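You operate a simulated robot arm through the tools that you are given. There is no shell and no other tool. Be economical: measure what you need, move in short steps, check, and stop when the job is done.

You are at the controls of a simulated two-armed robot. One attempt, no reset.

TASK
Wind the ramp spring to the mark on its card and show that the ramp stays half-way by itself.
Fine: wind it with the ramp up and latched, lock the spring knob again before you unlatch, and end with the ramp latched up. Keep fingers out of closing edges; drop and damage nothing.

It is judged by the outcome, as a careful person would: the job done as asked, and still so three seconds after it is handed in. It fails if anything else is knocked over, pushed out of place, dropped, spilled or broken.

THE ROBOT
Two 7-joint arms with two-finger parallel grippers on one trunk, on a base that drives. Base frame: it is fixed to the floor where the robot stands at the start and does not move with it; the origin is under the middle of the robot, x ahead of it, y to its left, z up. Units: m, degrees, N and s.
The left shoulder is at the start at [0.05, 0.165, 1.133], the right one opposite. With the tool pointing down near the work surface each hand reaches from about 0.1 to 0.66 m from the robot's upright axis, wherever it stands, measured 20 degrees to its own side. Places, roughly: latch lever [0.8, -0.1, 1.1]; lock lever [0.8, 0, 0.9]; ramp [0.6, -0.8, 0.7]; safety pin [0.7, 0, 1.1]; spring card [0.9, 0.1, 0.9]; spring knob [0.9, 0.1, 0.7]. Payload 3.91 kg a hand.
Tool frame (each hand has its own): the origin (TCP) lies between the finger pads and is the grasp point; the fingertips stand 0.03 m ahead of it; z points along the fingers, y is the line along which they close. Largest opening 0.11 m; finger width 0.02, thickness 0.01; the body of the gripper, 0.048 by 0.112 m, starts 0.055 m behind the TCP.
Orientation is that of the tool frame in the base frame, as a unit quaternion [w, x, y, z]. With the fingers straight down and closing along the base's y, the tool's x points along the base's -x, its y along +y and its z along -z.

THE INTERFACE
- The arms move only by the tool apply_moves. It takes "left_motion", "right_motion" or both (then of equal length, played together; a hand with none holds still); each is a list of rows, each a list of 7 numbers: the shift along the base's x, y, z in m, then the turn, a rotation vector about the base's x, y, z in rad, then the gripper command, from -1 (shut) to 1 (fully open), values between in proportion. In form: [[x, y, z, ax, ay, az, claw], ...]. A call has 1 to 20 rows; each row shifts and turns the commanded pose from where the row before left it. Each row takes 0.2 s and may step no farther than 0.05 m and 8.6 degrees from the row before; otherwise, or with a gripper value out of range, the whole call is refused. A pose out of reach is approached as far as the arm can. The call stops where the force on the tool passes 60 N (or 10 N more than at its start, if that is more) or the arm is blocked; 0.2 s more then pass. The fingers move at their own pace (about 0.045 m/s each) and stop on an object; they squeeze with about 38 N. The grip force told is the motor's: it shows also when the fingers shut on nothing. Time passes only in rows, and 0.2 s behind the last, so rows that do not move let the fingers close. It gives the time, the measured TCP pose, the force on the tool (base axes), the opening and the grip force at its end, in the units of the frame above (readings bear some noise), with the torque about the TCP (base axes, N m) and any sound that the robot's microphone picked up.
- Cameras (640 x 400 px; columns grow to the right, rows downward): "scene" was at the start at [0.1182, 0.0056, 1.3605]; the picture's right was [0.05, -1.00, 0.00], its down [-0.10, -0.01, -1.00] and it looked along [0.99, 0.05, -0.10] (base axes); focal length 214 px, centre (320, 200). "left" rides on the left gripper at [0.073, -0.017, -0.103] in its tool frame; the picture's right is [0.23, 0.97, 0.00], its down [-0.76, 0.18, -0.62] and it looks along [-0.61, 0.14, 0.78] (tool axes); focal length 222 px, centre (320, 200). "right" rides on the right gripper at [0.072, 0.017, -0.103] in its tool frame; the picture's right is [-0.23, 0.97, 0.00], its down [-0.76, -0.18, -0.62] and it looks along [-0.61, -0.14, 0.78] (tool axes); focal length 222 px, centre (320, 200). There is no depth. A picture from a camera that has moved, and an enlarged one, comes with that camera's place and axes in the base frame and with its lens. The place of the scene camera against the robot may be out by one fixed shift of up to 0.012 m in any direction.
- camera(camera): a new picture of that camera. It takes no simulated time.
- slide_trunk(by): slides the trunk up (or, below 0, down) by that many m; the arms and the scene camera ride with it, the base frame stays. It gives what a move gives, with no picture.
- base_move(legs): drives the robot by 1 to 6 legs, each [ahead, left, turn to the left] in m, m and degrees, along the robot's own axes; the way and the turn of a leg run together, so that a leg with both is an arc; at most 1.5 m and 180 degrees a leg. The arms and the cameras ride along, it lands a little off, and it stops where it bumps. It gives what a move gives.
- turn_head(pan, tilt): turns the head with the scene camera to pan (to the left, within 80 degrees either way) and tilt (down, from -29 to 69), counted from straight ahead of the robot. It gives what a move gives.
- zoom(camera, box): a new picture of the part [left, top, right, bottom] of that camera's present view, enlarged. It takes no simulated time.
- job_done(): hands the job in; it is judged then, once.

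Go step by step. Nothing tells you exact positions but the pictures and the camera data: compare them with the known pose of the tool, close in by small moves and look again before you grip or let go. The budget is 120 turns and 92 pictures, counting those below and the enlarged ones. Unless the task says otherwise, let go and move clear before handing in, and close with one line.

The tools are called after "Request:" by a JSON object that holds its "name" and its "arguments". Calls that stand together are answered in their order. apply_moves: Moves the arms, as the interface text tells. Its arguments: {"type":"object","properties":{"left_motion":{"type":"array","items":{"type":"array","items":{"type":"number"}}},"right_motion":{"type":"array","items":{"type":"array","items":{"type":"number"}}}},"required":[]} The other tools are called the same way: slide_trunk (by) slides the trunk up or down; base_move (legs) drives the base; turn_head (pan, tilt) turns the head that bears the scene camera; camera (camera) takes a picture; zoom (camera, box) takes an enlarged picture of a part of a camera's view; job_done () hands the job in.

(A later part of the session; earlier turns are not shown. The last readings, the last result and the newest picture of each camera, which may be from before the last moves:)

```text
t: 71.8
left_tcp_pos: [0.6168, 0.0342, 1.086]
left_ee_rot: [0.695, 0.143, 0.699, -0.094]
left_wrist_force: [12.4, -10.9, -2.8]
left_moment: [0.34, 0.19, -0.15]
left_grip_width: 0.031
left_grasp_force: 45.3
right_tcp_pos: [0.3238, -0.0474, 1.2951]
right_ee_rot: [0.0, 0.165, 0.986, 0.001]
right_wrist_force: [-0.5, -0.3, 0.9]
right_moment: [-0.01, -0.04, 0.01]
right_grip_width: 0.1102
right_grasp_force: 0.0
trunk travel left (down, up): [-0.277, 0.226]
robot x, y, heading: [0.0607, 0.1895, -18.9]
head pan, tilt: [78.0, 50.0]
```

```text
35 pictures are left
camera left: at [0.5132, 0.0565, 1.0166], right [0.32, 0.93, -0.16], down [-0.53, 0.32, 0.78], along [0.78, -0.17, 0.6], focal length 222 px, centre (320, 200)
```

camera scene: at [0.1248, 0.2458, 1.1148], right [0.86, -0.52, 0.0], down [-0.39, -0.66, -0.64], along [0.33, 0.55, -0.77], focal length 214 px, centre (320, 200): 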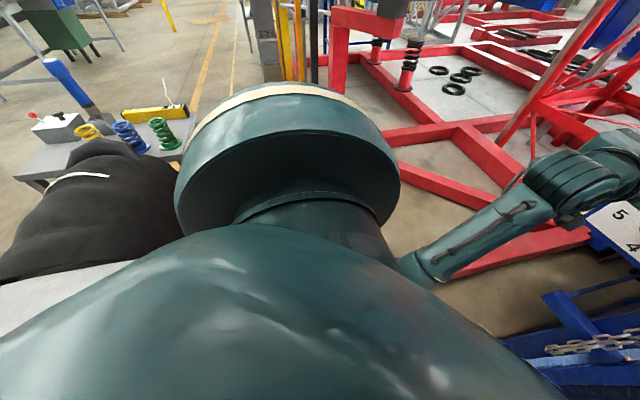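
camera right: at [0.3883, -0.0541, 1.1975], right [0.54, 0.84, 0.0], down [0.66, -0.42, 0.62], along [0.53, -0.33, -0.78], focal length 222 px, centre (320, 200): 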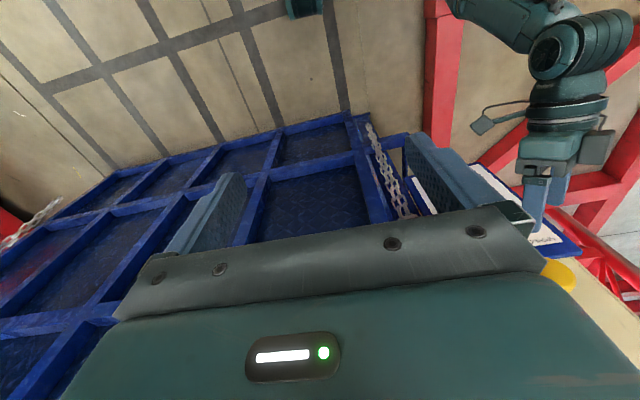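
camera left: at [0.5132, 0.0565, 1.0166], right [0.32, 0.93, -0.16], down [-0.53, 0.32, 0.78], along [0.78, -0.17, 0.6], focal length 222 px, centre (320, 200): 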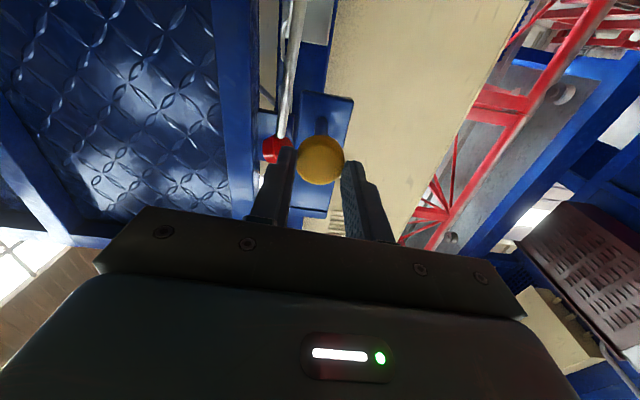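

The grip slid off: the head hasn't moved. I'll re-grip deeper over the head and pull while reading the force.

Request:
{"name": "apply_moves", "arguments": {"left_motion": [[0, 0, 0.002, 0, 0, 0, 0.1], [0, 0, 0.002, 0, 0, 0, 0.1], [0.0165, -0.0057, 0, 0, 0, 0, 0.1], [0.0165, -0.0057, 0, 0, 0, 0, 0.1], [0, 0, 0, 0, 0, 0, 0.1], [0, 0, 0, 0, 0, 0, -1], [0, 0, 0, 0, 0, 0, -1], [0, 0, 0, 0, 0, 0, -1], [0, 0, 0, 0, 0, 0, -1]]}}

Request:
{"name": "apply_moves", "arguments": {"left_motion": [[-0.0038, 0.0013, 0, 0, 0, 0, -1]]}}

Request:
{"name": "apply_moves", "arguments": {"left_motion": [[-0.0038, 0.0013, 0, 0, 0, 0, -1]]}}

Request:
{"name": "apply_moves", "arguments": {"left_motion": [[-0.0038, 0.0013, 0, 0, 0, 0, -1]]}}

Request:
{"name": "camera", "arguments": {"camera": "left"}}

```text
t: 73.8
left_tcp_pos: [0.6495, 0.0222, 1.0884]
left_ee_rot: [0.696, 0.144, 0.697, -0.09]
left_wrist_force: [-9.1, -19.2, -12.8]
left_moment: [-0.11, -0.13, -0.23]
left_grip_width: 0.0334
left_grasp_force: 45.4
right_tcp_pos: [0.3236, -0.0497, 1.2944]
right_ee_rot: [0.001, 0.166, 0.986, 0.002]
right_wrist_force: [0.0, -1.0, -0.2]
right_moment: [0.02, -0.01, 0.01]
right_grip_width: 0.1095
right_grasp_force: 0.1
trunk travel left (down, up): [-0.277, 0.226]
robot x, y, heading: [0.0638, 0.1894, -19.0]
head pan, tilt: [78.0, 50.0]
```

```text
t: 74.2
left_tcp_pos: [0.6489, 0.0226, 1.0896]
left_ee_rot: [0.695, 0.144, 0.698, -0.09]
left_wrist_force: [1.0, -30.7, -15.8]
left_moment: [0.09, 0.17, 0.18]
left_grip_width: 0.0333
left_grasp_force: 45.4
right_tcp_pos: [0.3252, -0.0509, 1.2924]
right_ee_rot: [-0.001, 0.166, 0.986, 0.003]
right_wrist_force: [-0.2, -0.1, 0.4]
right_moment: [0.0, 0.03, 0.01]
right_grip_width: 0.1099
right_grasp_force: 0.1
trunk travel left (down, up): [-0.277, 0.226]
robot x, y, heading: [0.0613, 0.1903, -19.2]
head pan, tilt: [78.0, 50.0]
```

```text
t: 74.6
left_tcp_pos: [0.6463, 0.0231, 1.0894]
left_ee_rot: [0.696, 0.146, 0.697, -0.092]
left_wrist_force: [24.2, -37.4, -4.6]
left_moment: [-0.04, -0.15, 0.04]
left_grip_width: 0.0338
left_grasp_force: 45.4
right_tcp_pos: [0.3272, -0.0525, 1.2928]
right_ee_rot: [-0.002, 0.165, 0.986, 0.003]
right_wrist_force: [0.7, 0.3, 0.7]
right_moment: [0.0, -0.01, 0.04]
right_grip_width: 0.1102
right_grasp_force: 0.0
trunk travel left (down, up): [-0.277, 0.226]
robot x, y, heading: [0.0615, 0.1887, -19.0]
head pan, tilt: [78.0, 50.0]
```

```text
t: 75.0
left_tcp_pos: [0.6447, 0.0244, 1.0912]
left_ee_rot: [0.696, 0.147, 0.697, -0.092]
left_wrist_force: [18.7, -21.9, -0.2]
left_moment: [-0.12, -0.28, -0.05]
left_grip_width: 0.0337
left_grasp_force: 45.5
right_tcp_pos: [0.3253, -0.0493, 1.2934]
right_ee_rot: [-0.001, 0.165, 0.986, 0.002]
right_wrist_force: [0.1, 0.2, 1.0]
right_moment: [0.03, -0.04, -0.03]
right_grip_width: 0.1102
right_grasp_force: 0.1
trunk travel left (down, up): [-0.277, 0.226]
robot x, y, heading: [0.0594, 0.1862, -19.2]
head pan, tilt: [78.0, 50.0]
stopped in row 1 (left hand): the force on the tool passed its limit at 63 N (the readings are from after the stop); the commanded pose is now the measured one
```

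```text
34 pictures are left
camera left: at [0.5425, 0.0472, 1.0199], right [0.33, 0.93, -0.15], down [-0.54, 0.31, 0.78], along [0.78, -0.17, 0.61], focal length 222 px, centre (320, 200)
```

left: 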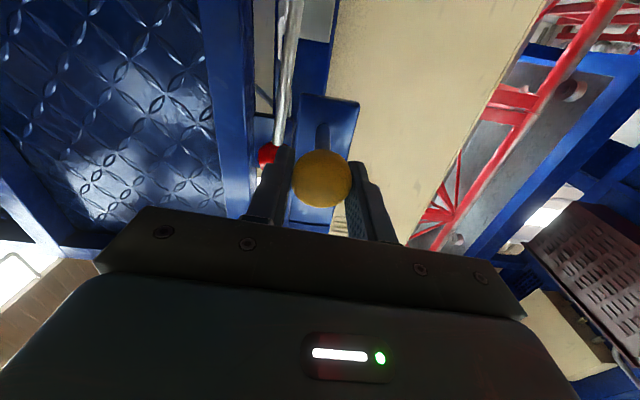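

The pin doesn't yield to about 60 N, partly sideways from misalignment. I'll look closely at the pin and bracket for how it comes out.

Request:
{"name": "turn_head", "arguments": {"pan": 0, "tilt": 15}}

Request:
{"name": "zoom", "arguments": {"camera": "scene", "box": [240, 130, 400, 230]}}

Request:
{"name": "zoom", "arguments": {"camera": "left", "box": [230, 0, 390, 210]}}

```text
t: 76.5
left_tcp_pos: [0.6446, 0.0249, 1.0888]
left_ee_rot: [0.696, 0.147, 0.697, -0.091]
left_wrist_force: [20.8, -29.9, 1.3]
left_moment: [-0.05, -0.43, -0.05]
left_grip_width: 0.0335
left_grasp_force: 45.1
right_tcp_pos: [0.3249, -0.0505, 1.2929]
right_ee_rot: [-0.001, 0.166, 0.986, 0.003]
right_wrist_force: [-0.1, 0.1, 0.0]
right_moment: [-0.01, 0.02, -0.01]
right_grip_width: 0.1103
right_grasp_force: 0.0
trunk travel left (down, up): [-0.277, 0.226]
robot x, y, heading: [0.0583, 0.1897, -18.7]
head pan, tilt: [0.0, 15.0]
```

```text
4.00 times, centred on (320, 180) of scene
camera zoom: at [0.1763, 0.1454, 1.268], right [-0.32, -0.95, 0.0], down [-0.25, 0.09, -0.96], along [0.91, -0.31, -0.26], focal length 858 px, centre (320, 280)
```

zoom: 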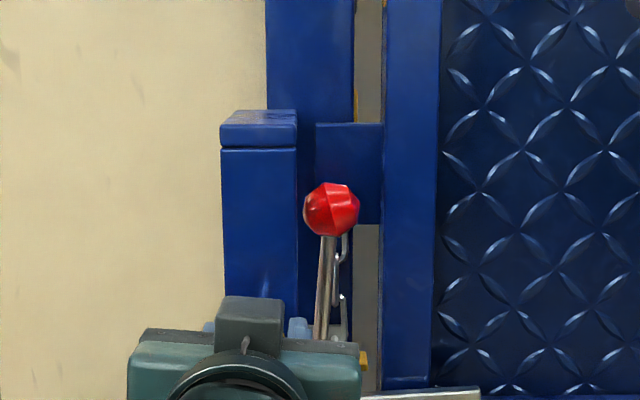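

```text
1.90 times, centred on (310, 105) of left
camera zoom: at [0.5418, 0.0471, 1.0199], right [0.32, 0.93, -0.15], down [-0.54, 0.31, 0.78], along [0.78, -0.17, 0.6], focal length 423 px, centre (339, 381)
```

zoom: 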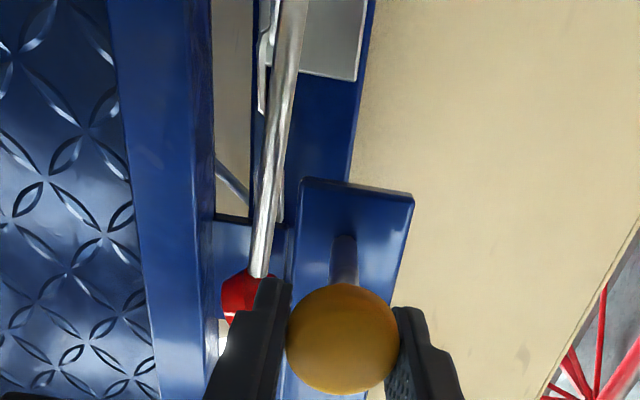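

The rod enters the hanging plate straight from the front. I'll first relieve the sideways strain, then test a small twist.

Request:
{"name": "apply_moves", "arguments": {"left_motion": [[0.0035, -0.0055, 0, 0, 0, 0, -1], [0.001, -0.001, 0, 0, 0, 0, -1]]}}

Request:
{"name": "apply_moves", "arguments": {"left_motion": [[0, 0, 0, 0.132, -0.0456, 0, -1], [0, 0, 0, 0.132, -0.0456, 0, -1]]}}

```text
t: 77.1
left_tcp_pos: [0.6477, 0.0238, 1.0894]
left_ee_rot: [0.698, 0.147, 0.695, -0.085]
left_wrist_force: [-6.1, -7.4, -0.1]
left_moment: [-0.18, 0.13, -0.23]
left_grip_width: 0.0334
left_grasp_force: 44.9
right_tcp_pos: [0.3228, -0.0461, 1.2946]
right_ee_rot: [0.001, 0.165, 0.986, 0.002]
right_wrist_force: [-0.2, -0.3, -0.1]
right_moment: [0.0, 0.03, -0.01]
right_grip_width: 0.1097
right_grasp_force: 0.1
trunk travel left (down, up): [-0.277, 0.226]
robot x, y, heading: [0.0608, 0.193, -18.9]
head pan, tilt: [0.0, 15.0]
```

```text
t: 77.7
left_tcp_pos: [0.6465, 0.0208, 1.0943]
left_ee_rot: [0.704, 0.239, 0.669, 0.008]
left_wrist_force: [-2.3, -4.3, -7.1]
left_moment: [-0.22, 0.81, 0.22]
left_grip_width: 0.0336
left_grasp_force: 44.7
right_tcp_pos: [0.3233, -0.0464, 1.2949]
right_ee_rot: [0.0, 0.165, 0.986, 0.001]
right_wrist_force: [0.3, 0.5, -0.7]
right_moment: [0.01, -0.01, 0.04]
right_grip_width: 0.11
right_grasp_force: 0.1
trunk travel left (down, up): [-0.277, 0.226]
robot x, y, heading: [0.0595, 0.1906, -19.0]
head pan, tilt: [0.0, 15.0]
```

Sideways load is gone. Now a clean straight pull in small steps.

Request:
{"name": "apply_moves", "arguments": {"left_motion": [[-0.0028, 0.001, 0, 0, 0, 0, -1], [-0.0028, 0.001, 0, 0, 0, 0, -1]]}}

Request:
{"name": "apply_moves", "arguments": {"left_motion": [[-0.0028, 0.001, 0, 0, 0, 0, -1], [-0.0028, 0.001, 0, 0, 0, 0, -1]]}}

Request:
{"name": "apply_moves", "arguments": {"left_motion": [[-0.0028, 0.001, 0, 0, 0, 0, -1], [-0.0028, 0.001, 0, 0, 0, 0, -1]]}}

Request:
{"name": "camera", "arguments": {"camera": "left"}}

```text
t: 78.3
left_tcp_pos: [0.6439, 0.021, 1.0936]
left_ee_rot: [0.704, 0.239, 0.669, 0.008]
left_wrist_force: [19.2, -15.7, 1.6]
left_moment: [0.23, 0.48, 0.07]
left_grip_width: 0.0333
left_grasp_force: 44.5
right_tcp_pos: [0.325, -0.0488, 1.2935]
right_ee_rot: [-0.001, 0.165, 0.986, 0.001]
right_wrist_force: [0.2, 0.3, 0.1]
right_moment: [-0.03, -0.01, 0.0]
right_grip_width: 0.11
right_grasp_force: 0.1
trunk travel left (down, up): [-0.277, 0.226]
robot x, y, heading: [0.0619, 0.1888, -19.1]
head pan, tilt: [0.0, 15.0]
```

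```text
t: 78.9
left_tcp_pos: [0.6386, 0.0231, 1.0921]
left_ee_rot: [0.704, 0.237, 0.67, 0.008]
left_wrist_force: [29.8, -16.7, 5.9]
left_moment: [-0.1, -0.34, -0.17]
left_grip_width: 0.0335
left_grasp_force: 45.4
right_tcp_pos: [0.327, -0.0487, 1.2938]
right_ee_rot: [0.0, 0.166, 0.986, 0.001]
right_wrist_force: [0.0, -0.5, -0.3]
right_moment: [-0.01, 0.01, -0.01]
right_grip_width: 0.1099
right_grasp_force: 0.1
trunk travel left (down, up): [-0.277, 0.226]
robot x, y, heading: [0.0595, 0.1864, -18.9]
head pan, tilt: [0.0, 15.0]
```

```text
t: 79.5
left_tcp_pos: [0.6328, 0.0261, 1.0906]
left_ee_rot: [0.702, 0.24, 0.671, 0.008]
left_wrist_force: [31.1, -16.0, 3.3]
left_moment: [-0.06, -0.27, -0.17]
left_grip_width: 0.0336
left_grasp_force: 44.7
right_tcp_pos: [0.3279, -0.0481, 1.2926]
right_ee_rot: [-0.002, 0.165, 0.986, 0.001]
right_wrist_force: [-0.1, -1.2, 0.4]
right_moment: [0.0, -0.02, 0.0]
right_grip_width: 0.1099
right_grasp_force: 0.0
trunk travel left (down, up): [-0.277, 0.226]
robot x, y, heading: [0.0595, 0.1887, -18.7]
head pan, tilt: [0.0, 15.0]
```

```text
31 pictures are left
camera left: at [0.5368, 0.0681, 1.0208], right [0.32, 0.94, 0.12], down [-0.61, 0.11, 0.78], along [0.72, -0.33, 0.61], focal length 222 px, centre (320, 200)
```

left: 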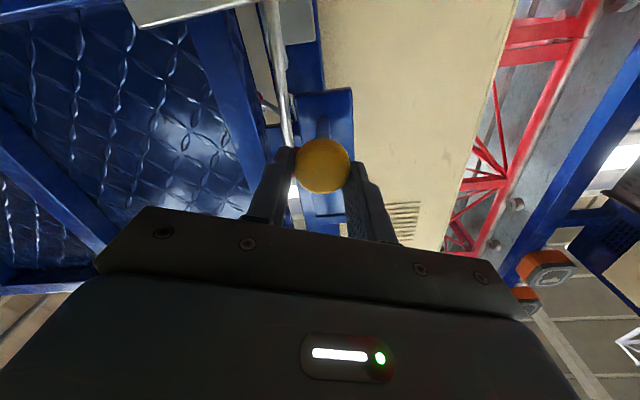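

The friction grip slips on the ball head, but there is about 7 cm of bare rod between head and plate. I'll release, and turn the left hand to point down so the fingers can straddle the rod and pull against the back of the head; right hand moves aside.

Request:
{"name": "apply_moves", "arguments": {"left_motion": [[0, 0, 0, 0, 0, 0, 0.3], [0, 0, 0, 0, 0, 0, 0.3], [0, 0, 0, 0, 0, 0, 0.3], [-0.0315, 0.011, 0, 0, 0, 0, 0.3], [-0.0315, 0.011, 0, 0, 0, 0, 0.3], [-0.0315, 0.011, 0, 0, 0, 0, 0.3], [0, 0, 0.03, -0.132, 0.0456, 0, 0], [0, 0, 0.03, -0.132, 0.0456, 0, 0], [0, 0, 0.01, 0.0467, 0.135, 0, 0], [0, 0, 0.01, 0.0467, 0.135, 0, 0], [0, 0, 0.01, 0.0467, 0.135, 0, 0], [0, 0, 0.01, 0.0467, 0.135, 0, 0], [0, 0, 0.01, 0.0467, 0.135, 0, 0], [0, 0, 0.01, 0.0467, 0.135, 0, 0], [0, 0, 0.01, 0.0467, 0.135, 0, 0], [0, 0, 0.01, 0.0467, 0.135, 0, 0], [0, 0, 0.01, 0.0467, 0.135, 0, 0], [0, 0, 0.01, 0.0467, 0.135, 0, 0], [0, 0, 0.01, 0.0467, 0.135, 0, 0]], "right_motion": [[0, 0, 0, 0, 0, 0, 1], [0, 0, 0, 0, 0, 0, 1], [-0.013, -0.038, 0, 0, 0, 0, 1], [-0.013, -0.038, 0, 0, 0, 0, 1], [-0.013, -0.038, 0, 0, 0, 0, 1], [0, 0, 0, 0, 0, 0, 1], [0, 0, 0, 0, 0, 0, 1], [0, 0, 0, 0, 0, 0, 1], [0, 0, 0, 0, 0, 0, 1], [0, 0, 0, 0, 0, 0, 1], [0, 0, 0, 0, 0, 0, 1], [0, 0, 0, 0, 0, 0, 1], [0, 0, 0, 0, 0, 0, 1], [0, 0, 0, 0, 0, 0, 1], [0, 0, 0, 0, 0, 0, 1], [0, 0, 0, 0, 0, 0, 1], [0, 0, 0, 0, 0, 0, 1], [0, 0, 0, 0, 0, 0, 1], [0, 0, 0, 0, 0, 0, 1]]}}

Request:
{"name": "camera", "arguments": {"camera": "left"}}

```text
t: 83.5
left_tcp_pos: [0.5986, 0.0471, 1.2081]
left_ee_rot: [0.084, 0.198, 0.976, -0.021]
left_wrist_force: [-0.1, -0.3, 0.0]
left_moment: [0.0, -0.01, 0.03]
left_grip_width: 0.0548
left_grasp_force: 0.1
left hand out of reach, approached as far as the arm can: row 11, 12, 13, 14, 15, 17, 18, 19
right_tcp_pos: [0.3016, -0.1547, 1.273]
right_ee_rot: [0.0, 0.165, 0.986, 0.0]
right_wrist_force: [0.4, -0.5, 0.3]
right_moment: [0.01, 0.02, 0.0]
right_grip_width: 0.1098
right_grasp_force: 0.0
right hand out of reach, approached as far as the arm can: row 4, 5
trunk travel left (down, up): [-0.277, 0.226]
robot x, y, heading: [0.0618, 0.1889, -18.6]
head pan, tilt: [0.0, 15.0]
```

```text
30 pictures are left
camera left: at [0.5107, 0.0651, 1.3003], right [0.17, 0.98, -0.05], down [0.66, -0.08, 0.74], along [0.73, -0.16, -0.67], focal length 222 px, centre (320, 200)
```

left: 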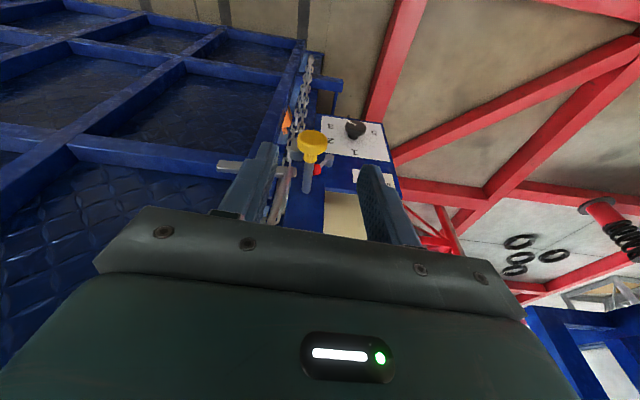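

From above I can see the yellow head with its collar and rod. I'll move forward over the rod behind the head (still above it) and check.

Request:
{"name": "apply_moves", "arguments": {"left_motion": [[0.032, -0.014, 0, 0, 0, 0, 0], [0.032, -0.014, 0, 0, 0, 0, 0], [0.0, 0.0, 0, 0, 0, 0, 0]]}}

Request:
{"name": "camera", "arguments": {"camera": "left"}}

```text
t: 84.3
left_tcp_pos: [0.6152, 0.0532, 1.1993]
left_ee_rot: [0.085, 0.198, 0.976, -0.021]
left_wrist_force: [-0.3, 0.4, 1.1]
left_moment: [0.03, 0.0, 0.01]
left_grip_width: 0.055
left_grasp_force: 0.1
left hand out of reach, approached as far as the arm can: row 1, 2
right_tcp_pos: [0.3009, -0.1547, 1.2722]
right_ee_rot: [0.002, 0.165, 0.986, 0.0]
right_wrist_force: [0.5, 0.4, 0.4]
right_moment: [-0.02, 0.02, 0.03]
right_grip_width: 0.1097
right_grasp_force: 0.1
trunk travel left (down, up): [-0.277, 0.226]
robot x, y, heading: [0.0611, 0.1885, -18.9]
head pan, tilt: [0.0, 15.0]
```

```text
29 pictures are left
camera left: at [0.5252, 0.0722, 1.291], right [0.17, 0.98, -0.05], down [0.66, -0.08, 0.75], along [0.73, -0.16, -0.67], focal length 222 px, centre (320, 200)
```

left: 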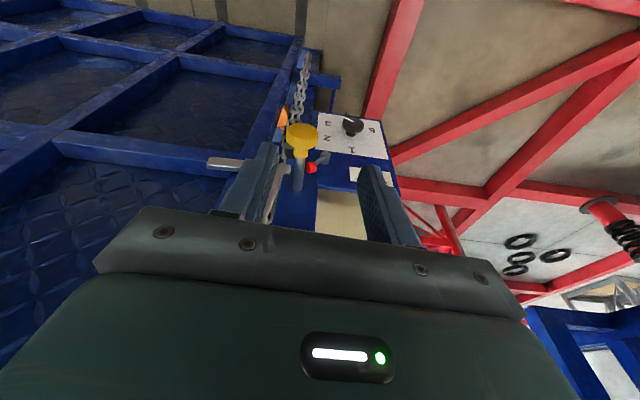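

Reach limit again with the hand pointing down. I'll raise the trunk 0.1 m and drive ahead 0.1 m, which stays above the pin.

Request:
{"name": "slide_trunk", "arguments": {"by": 0.1}}

Request:
{"name": "base_move", "arguments": {"legs": [[0.1, 0.0, 0]]}}

Request:
{"name": "apply_moves", "arguments": {"left_motion": [[0, 0, 0, 0, 0, 0, 0], [0, 0, -0.04, 0.03, 0.085, 0, 0], [0, 0, -0.04, 0.03, 0.085, 0, 0]]}}

Request:
{"name": "camera", "arguments": {"camera": "left"}}

```text
t: 85.7
left_tcp_pos: [0.6134, 0.0531, 1.2987]
left_ee_rot: [0.085, 0.198, 0.976, -0.022]
left_wrist_force: [1.3, -0.4, -0.1]
left_moment: [0.0, -0.01, 0.01]
left_grip_width: 0.055
left_grasp_force: 0.0
right_tcp_pos: [0.3026, -0.1542, 1.3727]
right_ee_rot: [0.001, 0.165, 0.986, 0.001]
right_wrist_force: [-0.3, -0.1, 0.2]
right_moment: [-0.06, -0.01, -0.02]
right_grip_width: 0.1103
right_grasp_force: 0.0
trunk travel left (down, up): [-0.377, 0.126]
robot x, y, heading: [0.0606, 0.1928, -19.1]
head pan, tilt: [0.0, 15.0]
```

```text
t: 86.8
left_tcp_pos: [0.7079, 0.0224, 1.2983]
left_ee_rot: [0.085, 0.198, 0.976, -0.021]
left_wrist_force: [1.0, 0.6, 0.2]
left_moment: [-0.01, 0.03, -0.01]
left_grip_width: 0.0547
left_grasp_force: 0.1
right_tcp_pos: [0.3957, -0.1868, 1.373]
right_ee_rot: [0.0, 0.165, 0.986, 0.001]
right_wrist_force: [0.5, -0.2, 0.0]
right_moment: [0.0, -0.01, 0.03]
right_grip_width: 0.1101
right_grasp_force: 0.0
trunk travel left (down, up): [-0.377, 0.126]
robot x, y, heading: [0.1523, 0.1563, -19.0]
head pan, tilt: [0.0, 15.0]
```

```text
t: 87.6
left_tcp_pos: [0.7201, 0.0283, 1.2462]
left_ee_rot: [0.038, 0.182, 0.982, 0.015]
left_wrist_force: [-1.0, -1.4, -0.3]
left_moment: [0.06, -0.09, 0.01]
left_grip_width: 0.0549
left_grasp_force: 0.0
left hand out of reach, approached as far as the arm can: row 2, 3
right_tcp_pos: [0.3939, -0.1864, 1.3738]
right_ee_rot: [0.002, 0.165, 0.986, 0.0]
right_wrist_force: [-0.2, -0.2, -0.3]
right_moment: [0.01, 0.0, -0.03]
right_grip_width: 0.1098
right_grasp_force: 0.1
trunk travel left (down, up): [-0.377, 0.126]
robot x, y, heading: [0.152, 0.1545, -18.9]
head pan, tilt: [0.0, 15.0]
```

```text
28 pictures are left
camera left: at [0.6385, 0.0353, 1.3455], right [0.14, 0.99, 0.03], down [0.72, -0.12, 0.68], along [0.68, -0.07, -0.73], focal length 222 px, centre (320, 200)
```

left: 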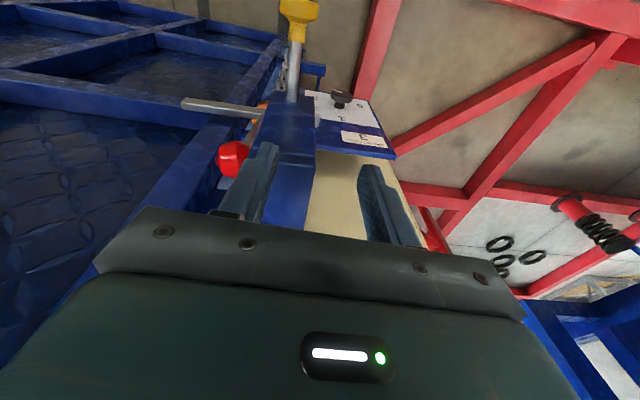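

The left arm's elbow posture doesn't suit pointing down, and it has drifted above the bracket. I'll withdraw it up and left, and use the right hand, which already points down, for the pin.

Request:
{"name": "apply_moves", "arguments": {"left_motion": [[0, 0, 0.03, 0, 0, 0, 0], [-0.03, 0.02, 0.02, 0, 0, 0, 0], [-0.03, 0.03, 0, 0, 0, 0, 0], [-0.03, 0.035, 0, 0, 0, 0, 0], [-0.03, 0.035, 0, 0, 0, 0, 0], [-0.02, 0.04, 0, 0, 0, 0, 0], [0, 0.045, 0, 0, 0, 0, 0]]}}

Request:
{"name": "apply_moves", "arguments": {"right_motion": [[0.03, 0.019, -0.01, 0, 0, 0, 0], [0.03, 0.019, -0.01, 0, 0, 0, 0], [0.03, 0.019, -0.02, 0, 0, 0, 0], [0.03, 0.019, -0.02, 0, 0, 0, 0], [0.03, 0.019, -0.02, 0, 0, 0, 0], [0.03, 0.019, -0.02, 0, 0, 0, 0], [0.03, 0.019, -0.02, 0, 0, 0, 0], [0.03, 0.019, -0.02, 0, 0, 0, 0], [0.03, 0.02, -0.02, 0, 0, 0, 0], [0.0, 0.0, 0, 0, 0, 0, 0]]}}

Request:
{"name": "camera", "arguments": {"camera": "right"}}

```text
t: 89.2
left_tcp_pos: [0.711, 0.0236, 1.256]
left_ee_rot: [0.023, 0.196, 0.98, -0.017]
left_wrist_force: [0.2, 0.9, 0.6]
left_moment: [0.03, 0.0, 0.03]
left_grip_width: 0.0552
left_grasp_force: 0.1
left hand out of reach, approached as far as the arm can: row 1, 2, 3, 4, 5, 6, 7
right_tcp_pos: [0.3944, -0.1852, 1.3732]
right_ee_rot: [0.001, 0.165, 0.986, 0.001]
right_wrist_force: [-0.5, 0.5, 0.4]
right_moment: [-0.03, 0.02, 0.0]
right_grip_width: 0.1099
right_grasp_force: 0.1
trunk travel left (down, up): [-0.377, 0.126]
robot x, y, heading: [0.1523, 0.1572, -18.9]
head pan, tilt: [0.0, 15.0]
```

```text
t: 91.2
left_tcp_pos: [0.726, 0.0353, 1.2526]
left_ee_rot: [0.025, 0.17, 0.985, -0.018]
left_wrist_force: [4.0, 0.3, 1.6]
left_moment: [0.0, 0.31, 0.16]
left_grip_width: 0.0549
left_grasp_force: 0.1
right_tcp_pos: [0.6485, -0.0228, 1.2271]
right_ee_rot: [0.001, 0.161, 0.987, 0.001]
right_wrist_force: [-3.6, 0.8, -0.5]
right_moment: [-0.07, -0.32, 0.1]
right_grip_width: 0.0551
right_grasp_force: 0.0
trunk travel left (down, up): [-0.377, 0.126]
robot x, y, heading: [0.1535, 0.1575, -19.1]
head pan, tilt: [0.0, 15.0]
stopped in row 9 (left hand): the force on the tool passed its limit at 87 N (the readings are from after the stop); the commanded pose is now the measured one
```

```text
27 pictures are left
camera right: at [0.5857, 0.0168, 1.3299], right [0.52, 0.85, 0.0], down [0.67, -0.41, 0.62], along [0.53, -0.33, -0.78], focal length 222 px, centre (320, 200)
```

right: 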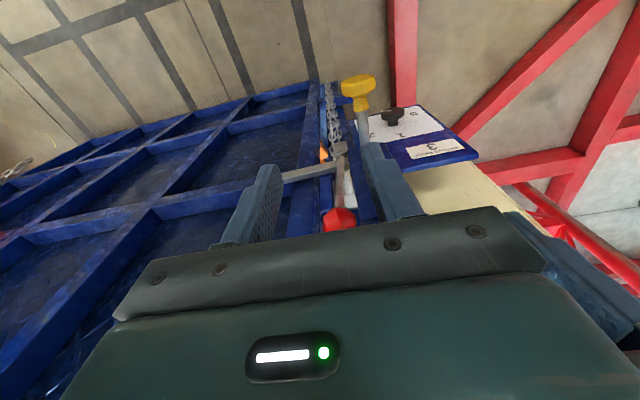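

The left hand hadn't moved (its posture was at a limit) and the right hand touched it. I'll draw the right hand back, and free the left by pitching it back up while lifting.

Request:
{"name": "apply_moves", "arguments": {"right_motion": [[-0.0284, 0.0098, 0.01, 0, 0, 0, 0], [-0.0384, -0.02, 0.01, 0, 0, 0, 0], [-0.0384, -0.02, 0.01, 0, 0, 0, 0], [-0.0384, -0.02, 0.01, 0, 0, 0, 0], [-0.0384, -0.02, 0.01, 0, 0, 0, 0]]}}

Request:
{"name": "apply_moves", "arguments": {"left_motion": [[0, 0, 0.01, -0.0467, -0.135, 0, 0], [0, 0, 0.01, -0.0467, -0.135, 0, 0], [0, 0, 0.01, -0.0467, -0.135, 0, 0], [-0.02, 0.02, 0.0, -0.0467, -0.135, 0, 0], [-0.02, 0.03, 0.0, -0.0467, -0.135, 0, 0], [-0.02, 0.035, 0.0, -0.0467, -0.135, 0, 0], [-0.02, 0.035, 0, -0.0467, -0.135, 0, 0], [-0.02, 0.035, 0, 0, 0, 0, 0], [-0.02, 0.035, 0, 0, 0, 0, 0]]}}

```text
t: 92.4
left_tcp_pos: [0.722, 0.0348, 1.2527]
left_ee_rot: [0.026, 0.172, 0.985, -0.017]
left_wrist_force: [-0.9, -0.4, 0.4]
left_moment: [-0.03, -0.01, 0.03]
left_grip_width: 0.055
left_grasp_force: 0.0
right_tcp_pos: [0.4637, -0.0939, 1.2786]
right_ee_rot: [0.001, 0.161, 0.987, 0.001]
right_wrist_force: [0.9, 0.6, -0.4]
right_moment: [0.03, -0.02, 0.01]
right_grip_width: 0.0551
right_grasp_force: 0.1
trunk travel left (down, up): [-0.377, 0.126]
robot x, y, heading: [0.1544, 0.157, -18.9]
head pan, tilt: [0.0, 15.0]
```

```text
t: 94.4
left_tcp_pos: [0.7647, 0.2514, 1.3654]
left_ee_rot: [0.481, 0.138, 0.859, -0.108]
left_wrist_force: [-0.1, 0.1, -0.7]
left_moment: [-0.01, -0.01, -0.02]
left_grip_width: 0.0548
left_grasp_force: 0.0
left hand out of reach, approached as far as the arm can: row 1, 2, 3, 4, 5, 6, 7
right_tcp_pos: [0.4649, -0.0918, 1.2789]
right_ee_rot: [0.001, 0.161, 0.987, 0.001]
right_wrist_force: [-0.5, 0.5, 0.0]
right_moment: [0.01, 0.01, 0.0]
right_grip_width: 0.055
right_grasp_force: 0.1
trunk travel left (down, up): [-0.377, 0.126]
robot x, y, heading: [0.1488, 0.1554, -18.6]
head pan, tilt: [0.0, 15.0]
```

Left is free now. I'll draw it back to a safe side, and bring the right hand over the pin's rod, stopping above it.

Request:
{"name": "apply_moves", "arguments": {"left_motion": [[-0.03, 0.01, 0, 0, 0, 0, 0], [-0.03, 0.01, 0, 0, 0, 0, 0], [-0.03, 0.01, 0, 0, 0, 0, 0], [-0.03, 0.01, 0, 0, 0, 0, 0], [-0.03, 0.01, 0, 0, 0, 0, 0]]}}

Request:
{"name": "apply_moves", "arguments": {"right_motion": [[0.029, 0.012, 0, 0, 0, 0, 0], [0.029, 0.012, 0, 0, 0, 0, 0], [0.029, 0.012, -0.01, 0, 0, 0, 0], [0.029, 0.012, -0.02, 0, 0, 0, 0], [0.029, 0.012, -0.02, 0, 0, 0, 0], [0.029, 0.012, -0.02, 0, 0, 0, 0], [0.028, 0.012, -0.01, 0, 0, 0, 0], [0.028, 0.013, 0, 0, 0, 0, 0], [0, 0, 0, 0, 0, 0, 0]]}}

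Request:
{"name": "camera", "arguments": {"camera": "right"}}

```text
t: 95.8
left_tcp_pos: [0.7182, 0.353, 1.3764]
left_ee_rot: [0.477, 0.133, 0.861, -0.116]
left_wrist_force: [1.3, -0.6, 0.0]
left_moment: [-0.03, -0.01, 0.01]
left_grip_width: 0.0548
left_grasp_force: 0.1
left hand out of reach, approached as far as the arm can: row 1, 2, 3, 4, 5
right_tcp_pos: [0.4669, -0.0937, 1.2789]
right_ee_rot: [0.0, 0.161, 0.987, 0.001]
right_wrist_force: [0.6, 0.1, -0.3]
right_moment: [-0.03, 0.01, -0.01]
right_grip_width: 0.0549
right_grasp_force: 0.3
trunk travel left (down, up): [-0.377, 0.126]
robot x, y, heading: [0.1548, 0.1602, -18.7]
head pan, tilt: [0.0, 15.0]
stopped in row 5 (left hand): the arm was blocked; the commanded pose is now the measured one
```

```text
t: 97.8
left_tcp_pos: [0.7168, 0.3515, 1.3771]
left_ee_rot: [0.477, 0.133, 0.861, -0.117]
left_wrist_force: [0.3, -1.3, -0.8]
left_moment: [0.01, 0.03, 0.02]
left_grip_width: 0.055
left_grasp_force: 0.0
right_tcp_pos: [0.6871, 0.0015, 1.1975]
right_ee_rot: [0.002, 0.161, 0.987, 0.0]
right_wrist_force: [0.4, -0.4, -0.5]
right_moment: [0.02, -0.03, -0.01]
right_grip_width: 0.0549
right_grasp_force: 0.0
right hand out of reach, approached as far as the arm can: row 8
trunk travel left (down, up): [-0.377, 0.126]
robot x, y, heading: [0.1531, 0.1567, -19.0]
head pan, tilt: [0.0, 15.0]
```

```text
26 pictures are left
camera right: at [0.6239, 0.0409, 1.3007], right [0.52, 0.85, 0.0], down [0.67, -0.41, 0.62], along [0.53, -0.33, -0.78], focal length 222 px, centre (320, 200)
```

right: 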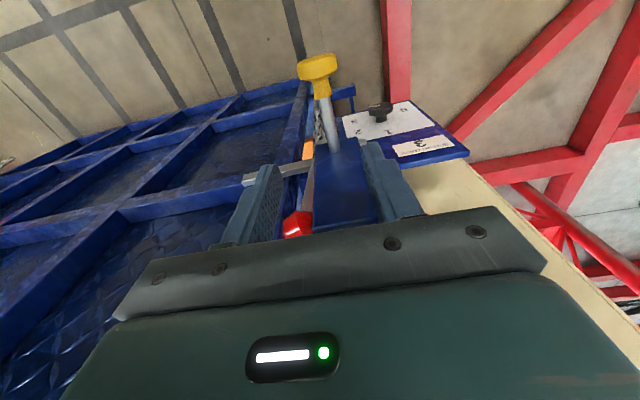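

The right hand is over the rod: bare rod runs f≈0.626–0.675, u≈0.2335. I'll tilt the hand 15° so its body leans away from the plate, and shift slightly before descending.

Request:
{"name": "apply_moves", "arguments": {"right_motion": [[-0.005, 0.007, 0, -0.0425, -0.123, 0, 0], [0, 0, 0, -0.0425, -0.123, 0, 0], [0, 0, 0, 0, 0, 0, 0]]}}

```text
t: 98.6
left_tcp_pos: [0.7166, 0.3526, 1.3763]
left_ee_rot: [0.477, 0.132, 0.861, -0.116]
left_wrist_force: [0.7, 0.2, 0.2]
left_moment: [-0.01, 0.04, 0.01]
left_grip_width: 0.055
left_grasp_force: 0.1
right_tcp_pos: [0.6822, 0.0083, 1.1979]
right_ee_rot: [0.129, 0.161, 0.978, -0.021]
right_wrist_force: [0.3, 0.1, 0.3]
right_moment: [0.02, 0.03, -0.01]
right_grip_width: 0.0552
right_grasp_force: 0.1
trunk travel left (down, up): [-0.377, 0.126]
robot x, y, heading: [0.1545, 0.159, -19.0]
head pan, tilt: [0.0, 15.0]
```

Position good. Descending onto the rod.

Request:
{"name": "apply_moves", "arguments": {"right_motion": [[0.001, 0.0025, -0.026, 0, 0, 0, 0], [0, 0, -0.026, 0, 0, 0, 0], [0, 0, -0.026, 0, 0, 0, 0], [0, 0, -0.026, 0, 0, 0, 0], [0, 0, 0, 0, 0, 0, 0]]}}

Request:
{"name": "camera", "arguments": {"camera": "right"}}

```text
t: 99.8
left_tcp_pos: [0.718, 0.3537, 1.3764]
left_ee_rot: [0.478, 0.133, 0.86, -0.117]
left_wrist_force: [-0.3, -0.4, 0.4]
left_moment: [0.02, 0.0, -0.01]
left_grip_width: 0.0551
left_grasp_force: 0.1
right_tcp_pos: [0.6835, 0.0126, 1.0928]
right_ee_rot: [0.129, 0.16, 0.978, -0.021]
right_wrist_force: [-0.2, 0.7, -0.2]
right_moment: [-0.01, -0.05, -0.04]
right_grip_width: 0.0548
right_grasp_force: 0.1
trunk travel left (down, up): [-0.377, 0.126]
robot x, y, heading: [0.1562, 0.1598, -18.9]
head pan, tilt: [0.0, 15.0]
```

```text
25 pictures are left
camera right: at [0.5962, 0.0593, 1.1745], right [0.52, 0.85, 0.06], down [0.49, -0.35, 0.8], along [0.7, -0.38, -0.6], focal length 222 px, centre (320, 200)
```

right: 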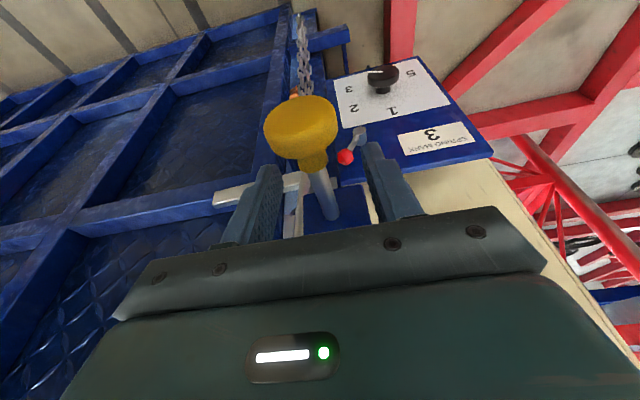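

The rod is between the fingers, behind the collar. Closing and pulling straight back in small steps.

Request:
{"name": "apply_moves", "arguments": {"right_motion": [[0, 0, 0, 0, 0, 0, -1], [0, 0, 0, 0, 0, 0, -1], [0, 0, 0, 0, 0, 0, -1], [0, 0, 0, 0, 0, 0, -1], [0, 0, 0, 0, 0, 0, -1]]}}

Request:
{"name": "apply_moves", "arguments": {"right_motion": [[-0.0057, 0.002, 0, 0, 0, 0, -1], [-0.0057, 0.002, 0, 0, 0, 0, -1], [-0.0057, 0.002, 0, 0, 0, 0, -1]]}}

Request:
{"name": "apply_moves", "arguments": {"right_motion": [[-0.0057, 0.002, 0, 0, 0, 0, -1], [-0.0057, 0.002, 0, 0, 0, 0, -1], [-0.0057, 0.002, 0, 0, 0, 0, -1]]}}

Request:
{"name": "camera", "arguments": {"camera": "right"}}

```text
t: 101.0
left_tcp_pos: [0.7174, 0.3518, 1.3749]
left_ee_rot: [0.476, 0.133, 0.861, -0.117]
left_wrist_force: [-0.7, -0.4, -0.6]
left_moment: [0.0, 0.0, 0.01]
left_grip_width: 0.055
left_grasp_force: 0.1
right_tcp_pos: [0.6828, 0.0129, 1.0941]
right_ee_rot: [0.13, 0.158, 0.979, -0.021]
right_wrist_force: [0.2, -0.4, -0.5]
right_moment: [-0.02, -0.04, 0.56]
right_grip_width: 0.0119
right_grasp_force: 45.1
trunk travel left (down, up): [-0.377, 0.126]
robot x, y, heading: [0.1531, 0.1587, -19.0]
head pan, tilt: [0.0, 15.0]
```

```text
t: 101.8
left_tcp_pos: [0.7268, 0.3553, 1.3682]
left_ee_rot: [0.47, 0.129, 0.865, -0.119]
left_wrist_force: [-0.2, -0.7, 0.4]
left_moment: [0.0, -0.01, -0.03]
left_grip_width: 0.0549
left_grasp_force: 0.0
right_tcp_pos: [0.6783, 0.0126, 1.0935]
right_ee_rot: [0.139, 0.163, 0.976, -0.02]
right_wrist_force: [25.6, -0.6, -11.0]
right_moment: [0.02, -0.91, 1.17]
right_grip_width: 0.0118
right_grasp_force: 45.0
trunk travel left (down, up): [-0.377, 0.126]
robot x, y, heading: [0.1549, 0.1579, -19.0]
head pan, tilt: [0.0, 15.0]
stopped in row 3 (right hand): the force on the tool passed its limit at 62 N (the readings are from after the stop); the commanded pose is now the measured one
```

```text
t: 102.3
left_tcp_pos: [0.7292, 0.3583, 1.3619]
left_ee_rot: [0.466, 0.126, 0.867, -0.12]
left_wrist_force: [0.5, 0.2, -0.4]
left_moment: [0.05, -0.03, 0.0]
left_grip_width: 0.0549
left_grasp_force: 0.1
right_tcp_pos: [0.6792, 0.0133, 1.0943]
right_ee_rot: [0.146, 0.165, 0.975, -0.018]
right_wrist_force: [33.0, 2.4, -17.6]
right_moment: [0.08, -1.16, 1.25]
right_grip_width: 0.0119
right_grasp_force: 44.8
trunk travel left (down, up): [-0.377, 0.126]
robot x, y, heading: [0.1602, 0.1556, -18.9]
head pan, tilt: [0.0, 15.0]
stopped in row 2 (right hand): the force on the tool passed its limit at 66 N (the readings are from after the stop); the commanded pose is now the measured one
```

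```text
24 pictures are left
camera right: at [0.5899, 0.0616, 1.1716], right [0.53, 0.85, 0.08], down [0.45, -0.36, 0.82], along [0.72, -0.39, -0.57], focal length 222 px, centre (320, 200)
```

right: 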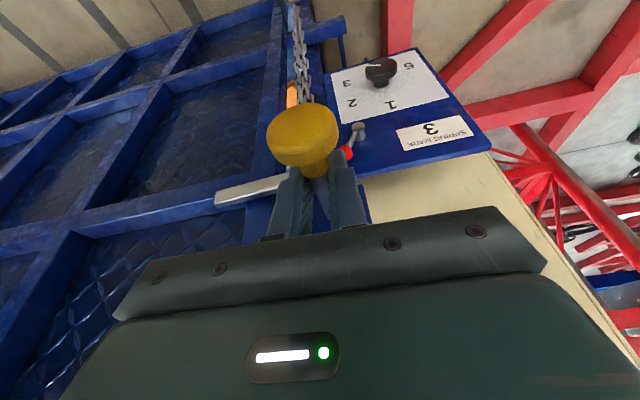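

The fingers bear on the collar but the pin does not yield at 60 N, so a straight pull is not how it releases; it likely needs a twist first. I'll release, lift off, and turn the right hand to point at the head so I can turn it.

Request:
{"name": "apply_moves", "arguments": {"right_motion": [[0.004, -0.0014, 0, 0, 0, 0, 0], [0, 0, 0, 0, 0, 0, 0], [0, 0, 0, 0, 0, 0, 0], [0, 0, 0.03, 0, 0, 0, 0], [0, 0, 0.04, 0, 0, 0, 0], [-0.02, 0.007, 0.04, 0, 0, 0, 0], [-0.03, 0.01, 0, 0, 0, 0, 0.1], [-0.03, 0.01, 0, -0.0467, -0.135, 0, 0.1], [-0.03, 0.01, -0.005, -0.0467, -0.135, 0, 0.1], [-0.02, 0.007, -0.005, -0.0467, -0.135, 0, 0.1], [0, 0, -0.02, -0.0467, -0.135, 0, 0.1], [0, 0, -0.02, -0.0467, -0.135, 0, 0.1], [0, 0, -0.02, -0.0467, -0.135, 0, 0.1], [0, 0, -0.02, -0.0467, -0.135, 0, 0.1], [0, 0, -0.02, -0.0467, -0.135, 0, 0.1], [0, 0, 0, -0.0467, -0.135, 0, 0.1]]}}

Request:
{"name": "camera", "arguments": {"camera": "right"}}

```text
t: 105.7
left_tcp_pos: [0.7237, 0.3572, 1.3663]
left_ee_rot: [0.469, 0.126, 0.866, -0.119]
left_wrist_force: [-0.5, -0.3, -0.1]
left_moment: [-0.03, 0.04, -0.03]
left_grip_width: 0.0552
left_grasp_force: 0.0
right_tcp_pos: [0.5448, 0.0576, 1.1003]
right_ee_rot: [0.703, 0.115, 0.693, -0.111]
right_wrist_force: [0.2, -1.0, -0.7]
right_moment: [0.0, 0.0, -0.01]
right_grip_width: 0.0606
right_grasp_force: 0.1
trunk travel left (down, up): [-0.377, 0.126]
robot x, y, heading: [0.1555, 0.1581, -18.8]
head pan, tilt: [0.0, 15.0]
```

```text
23 pictures are left
camera right: at [0.4529, 0.1055, 1.0251], right [0.3, 0.92, 0.23], down [-0.66, 0.03, 0.75], along [0.69, -0.38, 0.62], focal length 222 px, centre (320, 200)
```

right: 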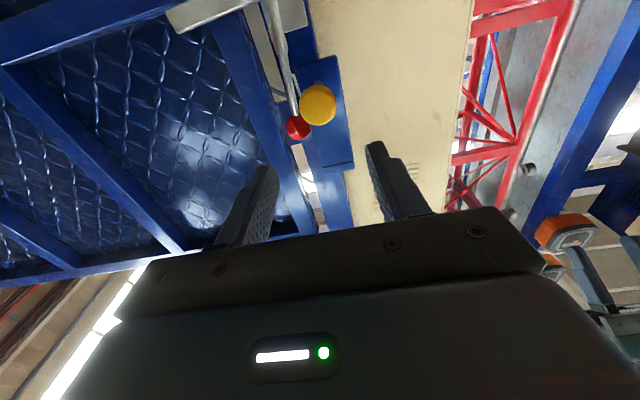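

Well aligned on the head. Advancing over it and gripping deep.

Request:
{"name": "apply_moves", "arguments": {"right_motion": [[0.021, -0.007, -0.0024, 0, 0, 0, 0.1], [0.021, -0.007, -0.0024, 0, 0, 0, 0.1], [0.021, -0.007, -0.0024, 0, 0, 0, 0.1], [0.021, -0.007, -0.0024, 0, 0, 0, 0.1], [0.021, -0.007, -0.0024, 0, 0, 0, 0.1], [0, 0, 0, 0, 0, 0, 0.1], [0, 0, 0, 0, 0, 0, -1], [0, 0, 0, 0, 0, 0, -1], [0, 0, 0, 0, 0, 0, -1], [0, 0, 0, 0, 0, 0, -1]]}}

Request:
{"name": "camera", "arguments": {"camera": "right"}}

Request:
{"name": "apply_moves", "arguments": {"right_motion": [[0, 0, 0, -0.132, 0.0456, 0, -1], [0, 0, 0, -0.132, 0.0456, 0, -1], [0, 0, 0, -0.132, 0.0456, 0, -1]]}}

```text
t: 107.9
left_tcp_pos: [0.7237, 0.3577, 1.3652]
left_ee_rot: [0.468, 0.126, 0.867, -0.121]
left_wrist_force: [-0.5, 0.9, 0.5]
left_moment: [0.0, 0.01, 0.01]
left_grip_width: 0.0551
left_grasp_force: 0.1
right_tcp_pos: [0.6505, 0.0228, 1.0866]
right_ee_rot: [0.701, 0.114, 0.695, -0.112]
right_wrist_force: [7.0, 8.0, 0.4]
right_moment: [0.09, -0.12, 0.15]
right_grip_width: 0.0335
right_grasp_force: 44.6
trunk travel left (down, up): [-0.377, 0.126]
robot x, y, heading: [0.1514, 0.1544, -18.8]
head pan, tilt: [0.0, 15.0]
```

```text
22 pictures are left
camera right: at [0.5582, 0.0717, 1.0125], right [0.3, 0.92, 0.23], down [-0.66, 0.03, 0.75], along [0.69, -0.38, 0.61], focal length 222 px, centre (320, 200)
```

right: 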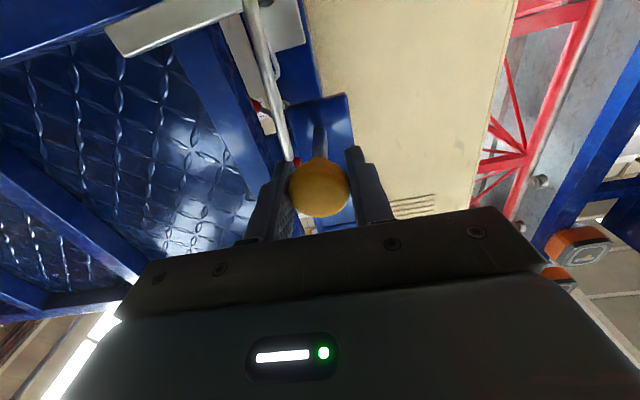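

```text
t: 108.7
left_tcp_pos: [0.7236, 0.3592, 1.3662]
left_ee_rot: [0.467, 0.125, 0.867, -0.12]
left_wrist_force: [-0.7, -0.7, 0.7]
left_moment: [-0.01, 0.03, 0.05]
left_grip_width: 0.0551
left_grasp_force: 0.1
right_tcp_pos: [0.6504, 0.0225, 1.0853]
right_ee_rot: [0.661, -0.036, 0.705, -0.254]
right_wrist_force: [4.7, 14.5, -0.9]
right_moment: [0.35, -0.25, -0.06]
right_grip_width: 0.0334
right_grasp_force: 45.0
trunk travel left (down, up): [-0.377, 0.126]
robot x, y, heading: [0.1551, 0.1573, -18.5]
head pan, tilt: [0.0, 15.0]
```

It resists with about 0.4 N·m while turning. I'll continue the turn to about a quarter turn, then pull.

Request:
{"name": "apply_moves", "arguments": {"right_motion": [[0, 0, 0, -0.132, 0.0456, 0, -1], [0, 0, 0, -0.132, 0.0456, 0, -1], [0, 0, 0, -0.132, 0.0456, 0, -1], [0, 0, 0, -0.132, 0.0456, 0, -1], [0, 0, 0, -0.132, 0.0456, 0, -1], [0, 0, 0, -0.132, 0.0456, 0, -1], [0, 0, 0, -0.132, 0.0456, 0, -1], [0, 0, 0, -0.132, 0.0456, 0, -1]]}}

Request:
{"name": "apply_moves", "arguments": {"right_motion": [[-0.0057, 0.002, 0, 0, 0, 0, -1], [-0.0057, 0.002, 0, 0, 0, 0, -1], [-0.0057, 0.002, 0, 0, 0, 0, -1], [-0.0057, 0.002, 0, 0, 0, 0, -1]]}}

Request:
{"name": "camera", "arguments": {"camera": "right"}}

```text
t: 110.5
left_tcp_pos: [0.7252, 0.3564, 1.3651]
left_ee_rot: [0.467, 0.127, 0.867, -0.12]
left_wrist_force: [-0.3, 0.4, 0.8]
left_moment: [0.02, 0.05, 0.01]
left_grip_width: 0.0548
left_grasp_force: 0.1
right_tcp_pos: [0.6514, 0.0155, 1.085]
right_ee_rot: [0.417, -0.4, 0.594, -0.559]
right_wrist_force: [2.4, 5.3, -24.0]
right_moment: [0.35, -0.22, -0.19]
right_grip_width: 0.0336
right_grasp_force: 44.9
trunk travel left (down, up): [-0.377, 0.126]
robot x, y, heading: [0.1553, 0.1579, -19.1]
head pan, tilt: [0.0, 15.0]
```

```text
t: 111.3
left_tcp_pos: [0.7328, 0.3573, 1.3585]
left_ee_rot: [0.463, 0.124, 0.869, -0.121]
left_wrist_force: [-0.3, 0.1, -0.6]
left_moment: [-0.01, 0.03, -0.03]
left_grip_width: 0.0551
left_grasp_force: 0.2
right_tcp_pos: [0.6442, 0.0166, 1.0856]
right_ee_rot: [0.417, -0.398, 0.595, -0.56]
right_wrist_force: [32.0, -2.2, -20.1]
right_moment: [-0.2, -0.13, 0.25]
right_grip_width: 0.0333
right_grasp_force: 44.9
trunk travel left (down, up): [-0.377, 0.126]
robot x, y, heading: [0.1533, 0.1543, -18.9]
head pan, tilt: [0.0, 15.0]
stopped in row 4 (right hand): the force on the tool passed its limit at 70 N (the readings are from after the stop); the commanded pose is now the measured one
```

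```text
21 pictures are left
camera right: at [0.5221, -0.0151, 1.0661], right [0.07, 0.27, -0.96], down [-0.33, 0.92, 0.23], along [0.94, 0.3, 0.15], focal length 222 px, centre (320, 200)
```

right: 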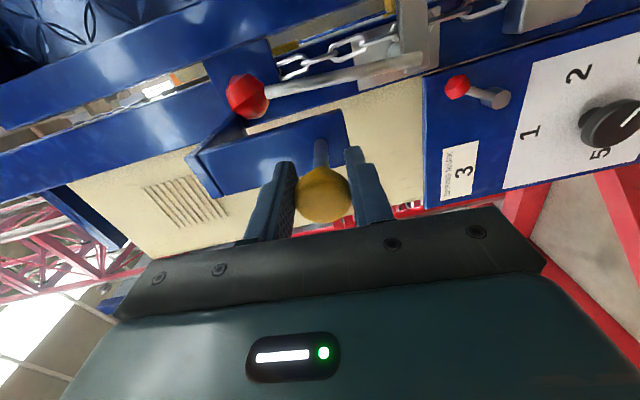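

The pin still doesn't come out, and I notice no rod showing behind the plate. It may already be in its withdrawn position. I'll enlarge to check that.

Request:
{"name": "zoom", "arguments": {"camera": "right", "box": [220, 30, 440, 200]}}

```text
2.35 times, centred on (330, 115) of right
camera zoom: at [0.5221, -0.0151, 1.0661], right [0.07, 0.27, -0.96], down [-0.33, 0.92, 0.23], along [0.94, 0.3, 0.15], focal length 523 px, centre (296, 400)
```

zoom: 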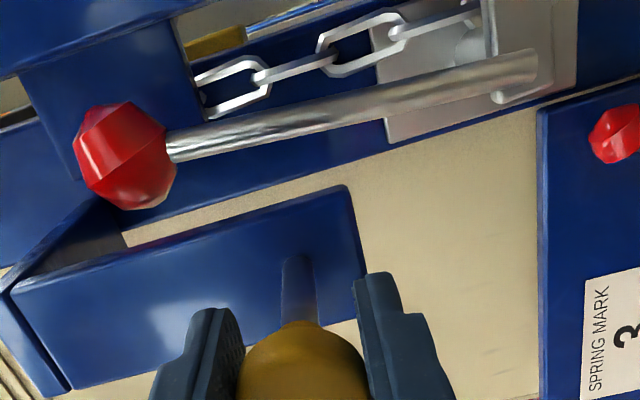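

No rod shows behind the plate, so the pin is already withdrawn and the latch lever is free; I leave the pin as it is. I'll release it, and move the closed right hand to just below the latch bar.

Request:
{"name": "apply_moves", "arguments": {"right_motion": [[0, 0, 0, 0, 0, 0, 0.2], [0, 0, 0, 0, 0, 0, 0.2], [0, 0, 0, 0, 0, 0, 0.2], [-0.0285, 0.0098, 0, 0, 0, 0, 0.2], [-0.0285, 0.0098, 0, 0, 0, 0, 0.2], [-0.0111, -0.0321, -0.031, 0, 0, 0, -1], [-0.0111, -0.0321, -0.031, 0, 0, 0, -1], [-0.0111, -0.0321, -0.031, 0, 0, 0, -1], [-0.0111, -0.0321, -0.031, 0, 0, 0, -1], [0.037, -0.0128, 0, 0, 0, 0, -1], [0.037, -0.0128, 0, 0, 0, 0, -1], [0.037, -0.0128, 0, 0, 0, 0, -1], [0.037, -0.0128, 0, 0, 0, 0, -1], [0, 0, 0, 0, 0, 0, -1]]}}

Request:
{"name": "camera", "arguments": {"camera": "right"}}

```text
t: 114.3
left_tcp_pos: [0.7262, 0.3575, 1.3617]
left_ee_rot: [0.464, 0.125, 0.868, -0.122]
left_wrist_force: [0.7, -0.7, 0.5]
left_moment: [0.02, 0.01, 0.01]
left_grip_width: 0.0549
left_grasp_force: 0.0
right_tcp_pos: [0.6886, -0.0736, 1.0095]
right_ee_rot: [0.417, -0.395, 0.593, -0.565]
right_wrist_force: [0.2, 0.6, -0.1]
right_moment: [-0.01, 0.02, 0.0]
right_grip_width: 0.0
right_grasp_force: 37.6
right hand out of reach, approached as far as the arm can: row 9, 10, 11, 12, 13
trunk travel left (down, up): [-0.377, 0.126]
robot x, y, heading: [0.156, 0.1544, -18.5]
head pan, tilt: [0.0, 15.0]
```

```text
19 pictures are left
camera right: at [0.5669, -0.105, 0.9907], right [0.08, 0.26, -0.96], down [-0.33, 0.92, 0.22], along [0.94, 0.3, 0.16], focal length 222 px, centre (320, 200)
```

right: 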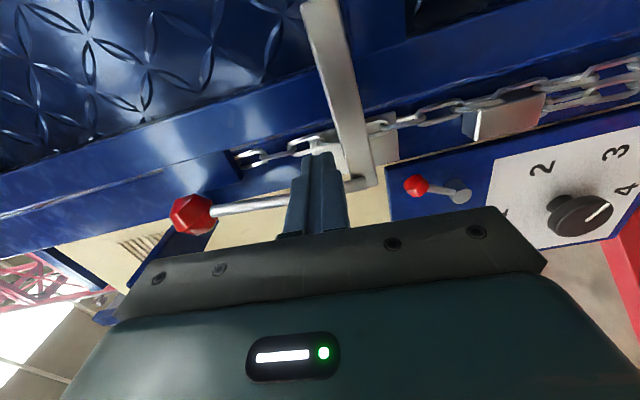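

The roll and height limit the reach. I'll lower the trunk 0.15 m so the hand comes below the bar with the arm level.

Request:
{"name": "slide_trunk", "arguments": {"by": -0.15}}

Request:
{"name": "apply_moves", "arguments": {"right_motion": [[0, 0, 0, 0, 0, 0, -1]]}}

```text
t: 116.1
left_tcp_pos: [0.7269, 0.3579, 1.2127]
left_ee_rot: [0.464, 0.124, 0.869, -0.121]
left_wrist_force: [0.0, 0.3, 0.2]
left_moment: [0.05, -0.02, 0.0]
left_grip_width: 0.0547
left_grasp_force: 0.0
right_tcp_pos: [0.6885, -0.0727, 0.8609]
right_ee_rot: [0.418, -0.395, 0.593, -0.564]
right_wrist_force: [0.1, 0.1, 0.1]
right_moment: [0.0, 0.02, -0.01]
right_grip_width: 0.0
right_grasp_force: 38.0
trunk travel left (down, up): [-0.227, 0.276]
robot x, y, heading: [0.1569, 0.1573, -18.8]
head pan, tilt: [0.0, 15.0]
```

```text
t: 116.5
left_tcp_pos: [0.726, 0.3581, 1.2136]
left_ee_rot: [0.465, 0.125, 0.868, -0.122]
left_wrist_force: [0.2, 0.6, -0.7]
left_moment: [-0.03, 0.0, 0.01]
left_grip_width: 0.0548
left_grasp_force: 0.0
right_tcp_pos: [0.6868, -0.0738, 0.8591]
right_ee_rot: [0.418, -0.395, 0.594, -0.563]
right_wrist_force: [-0.7, -1.0, 0.3]
right_moment: [-0.01, -0.03, 0.01]
right_grip_width: 0.0002
right_grasp_force: 37.8
trunk travel left (down, up): [-0.227, 0.276]
robot x, y, heading: [0.1599, 0.1559, -18.7]
head pan, tilt: [0.0, 15.0]
```

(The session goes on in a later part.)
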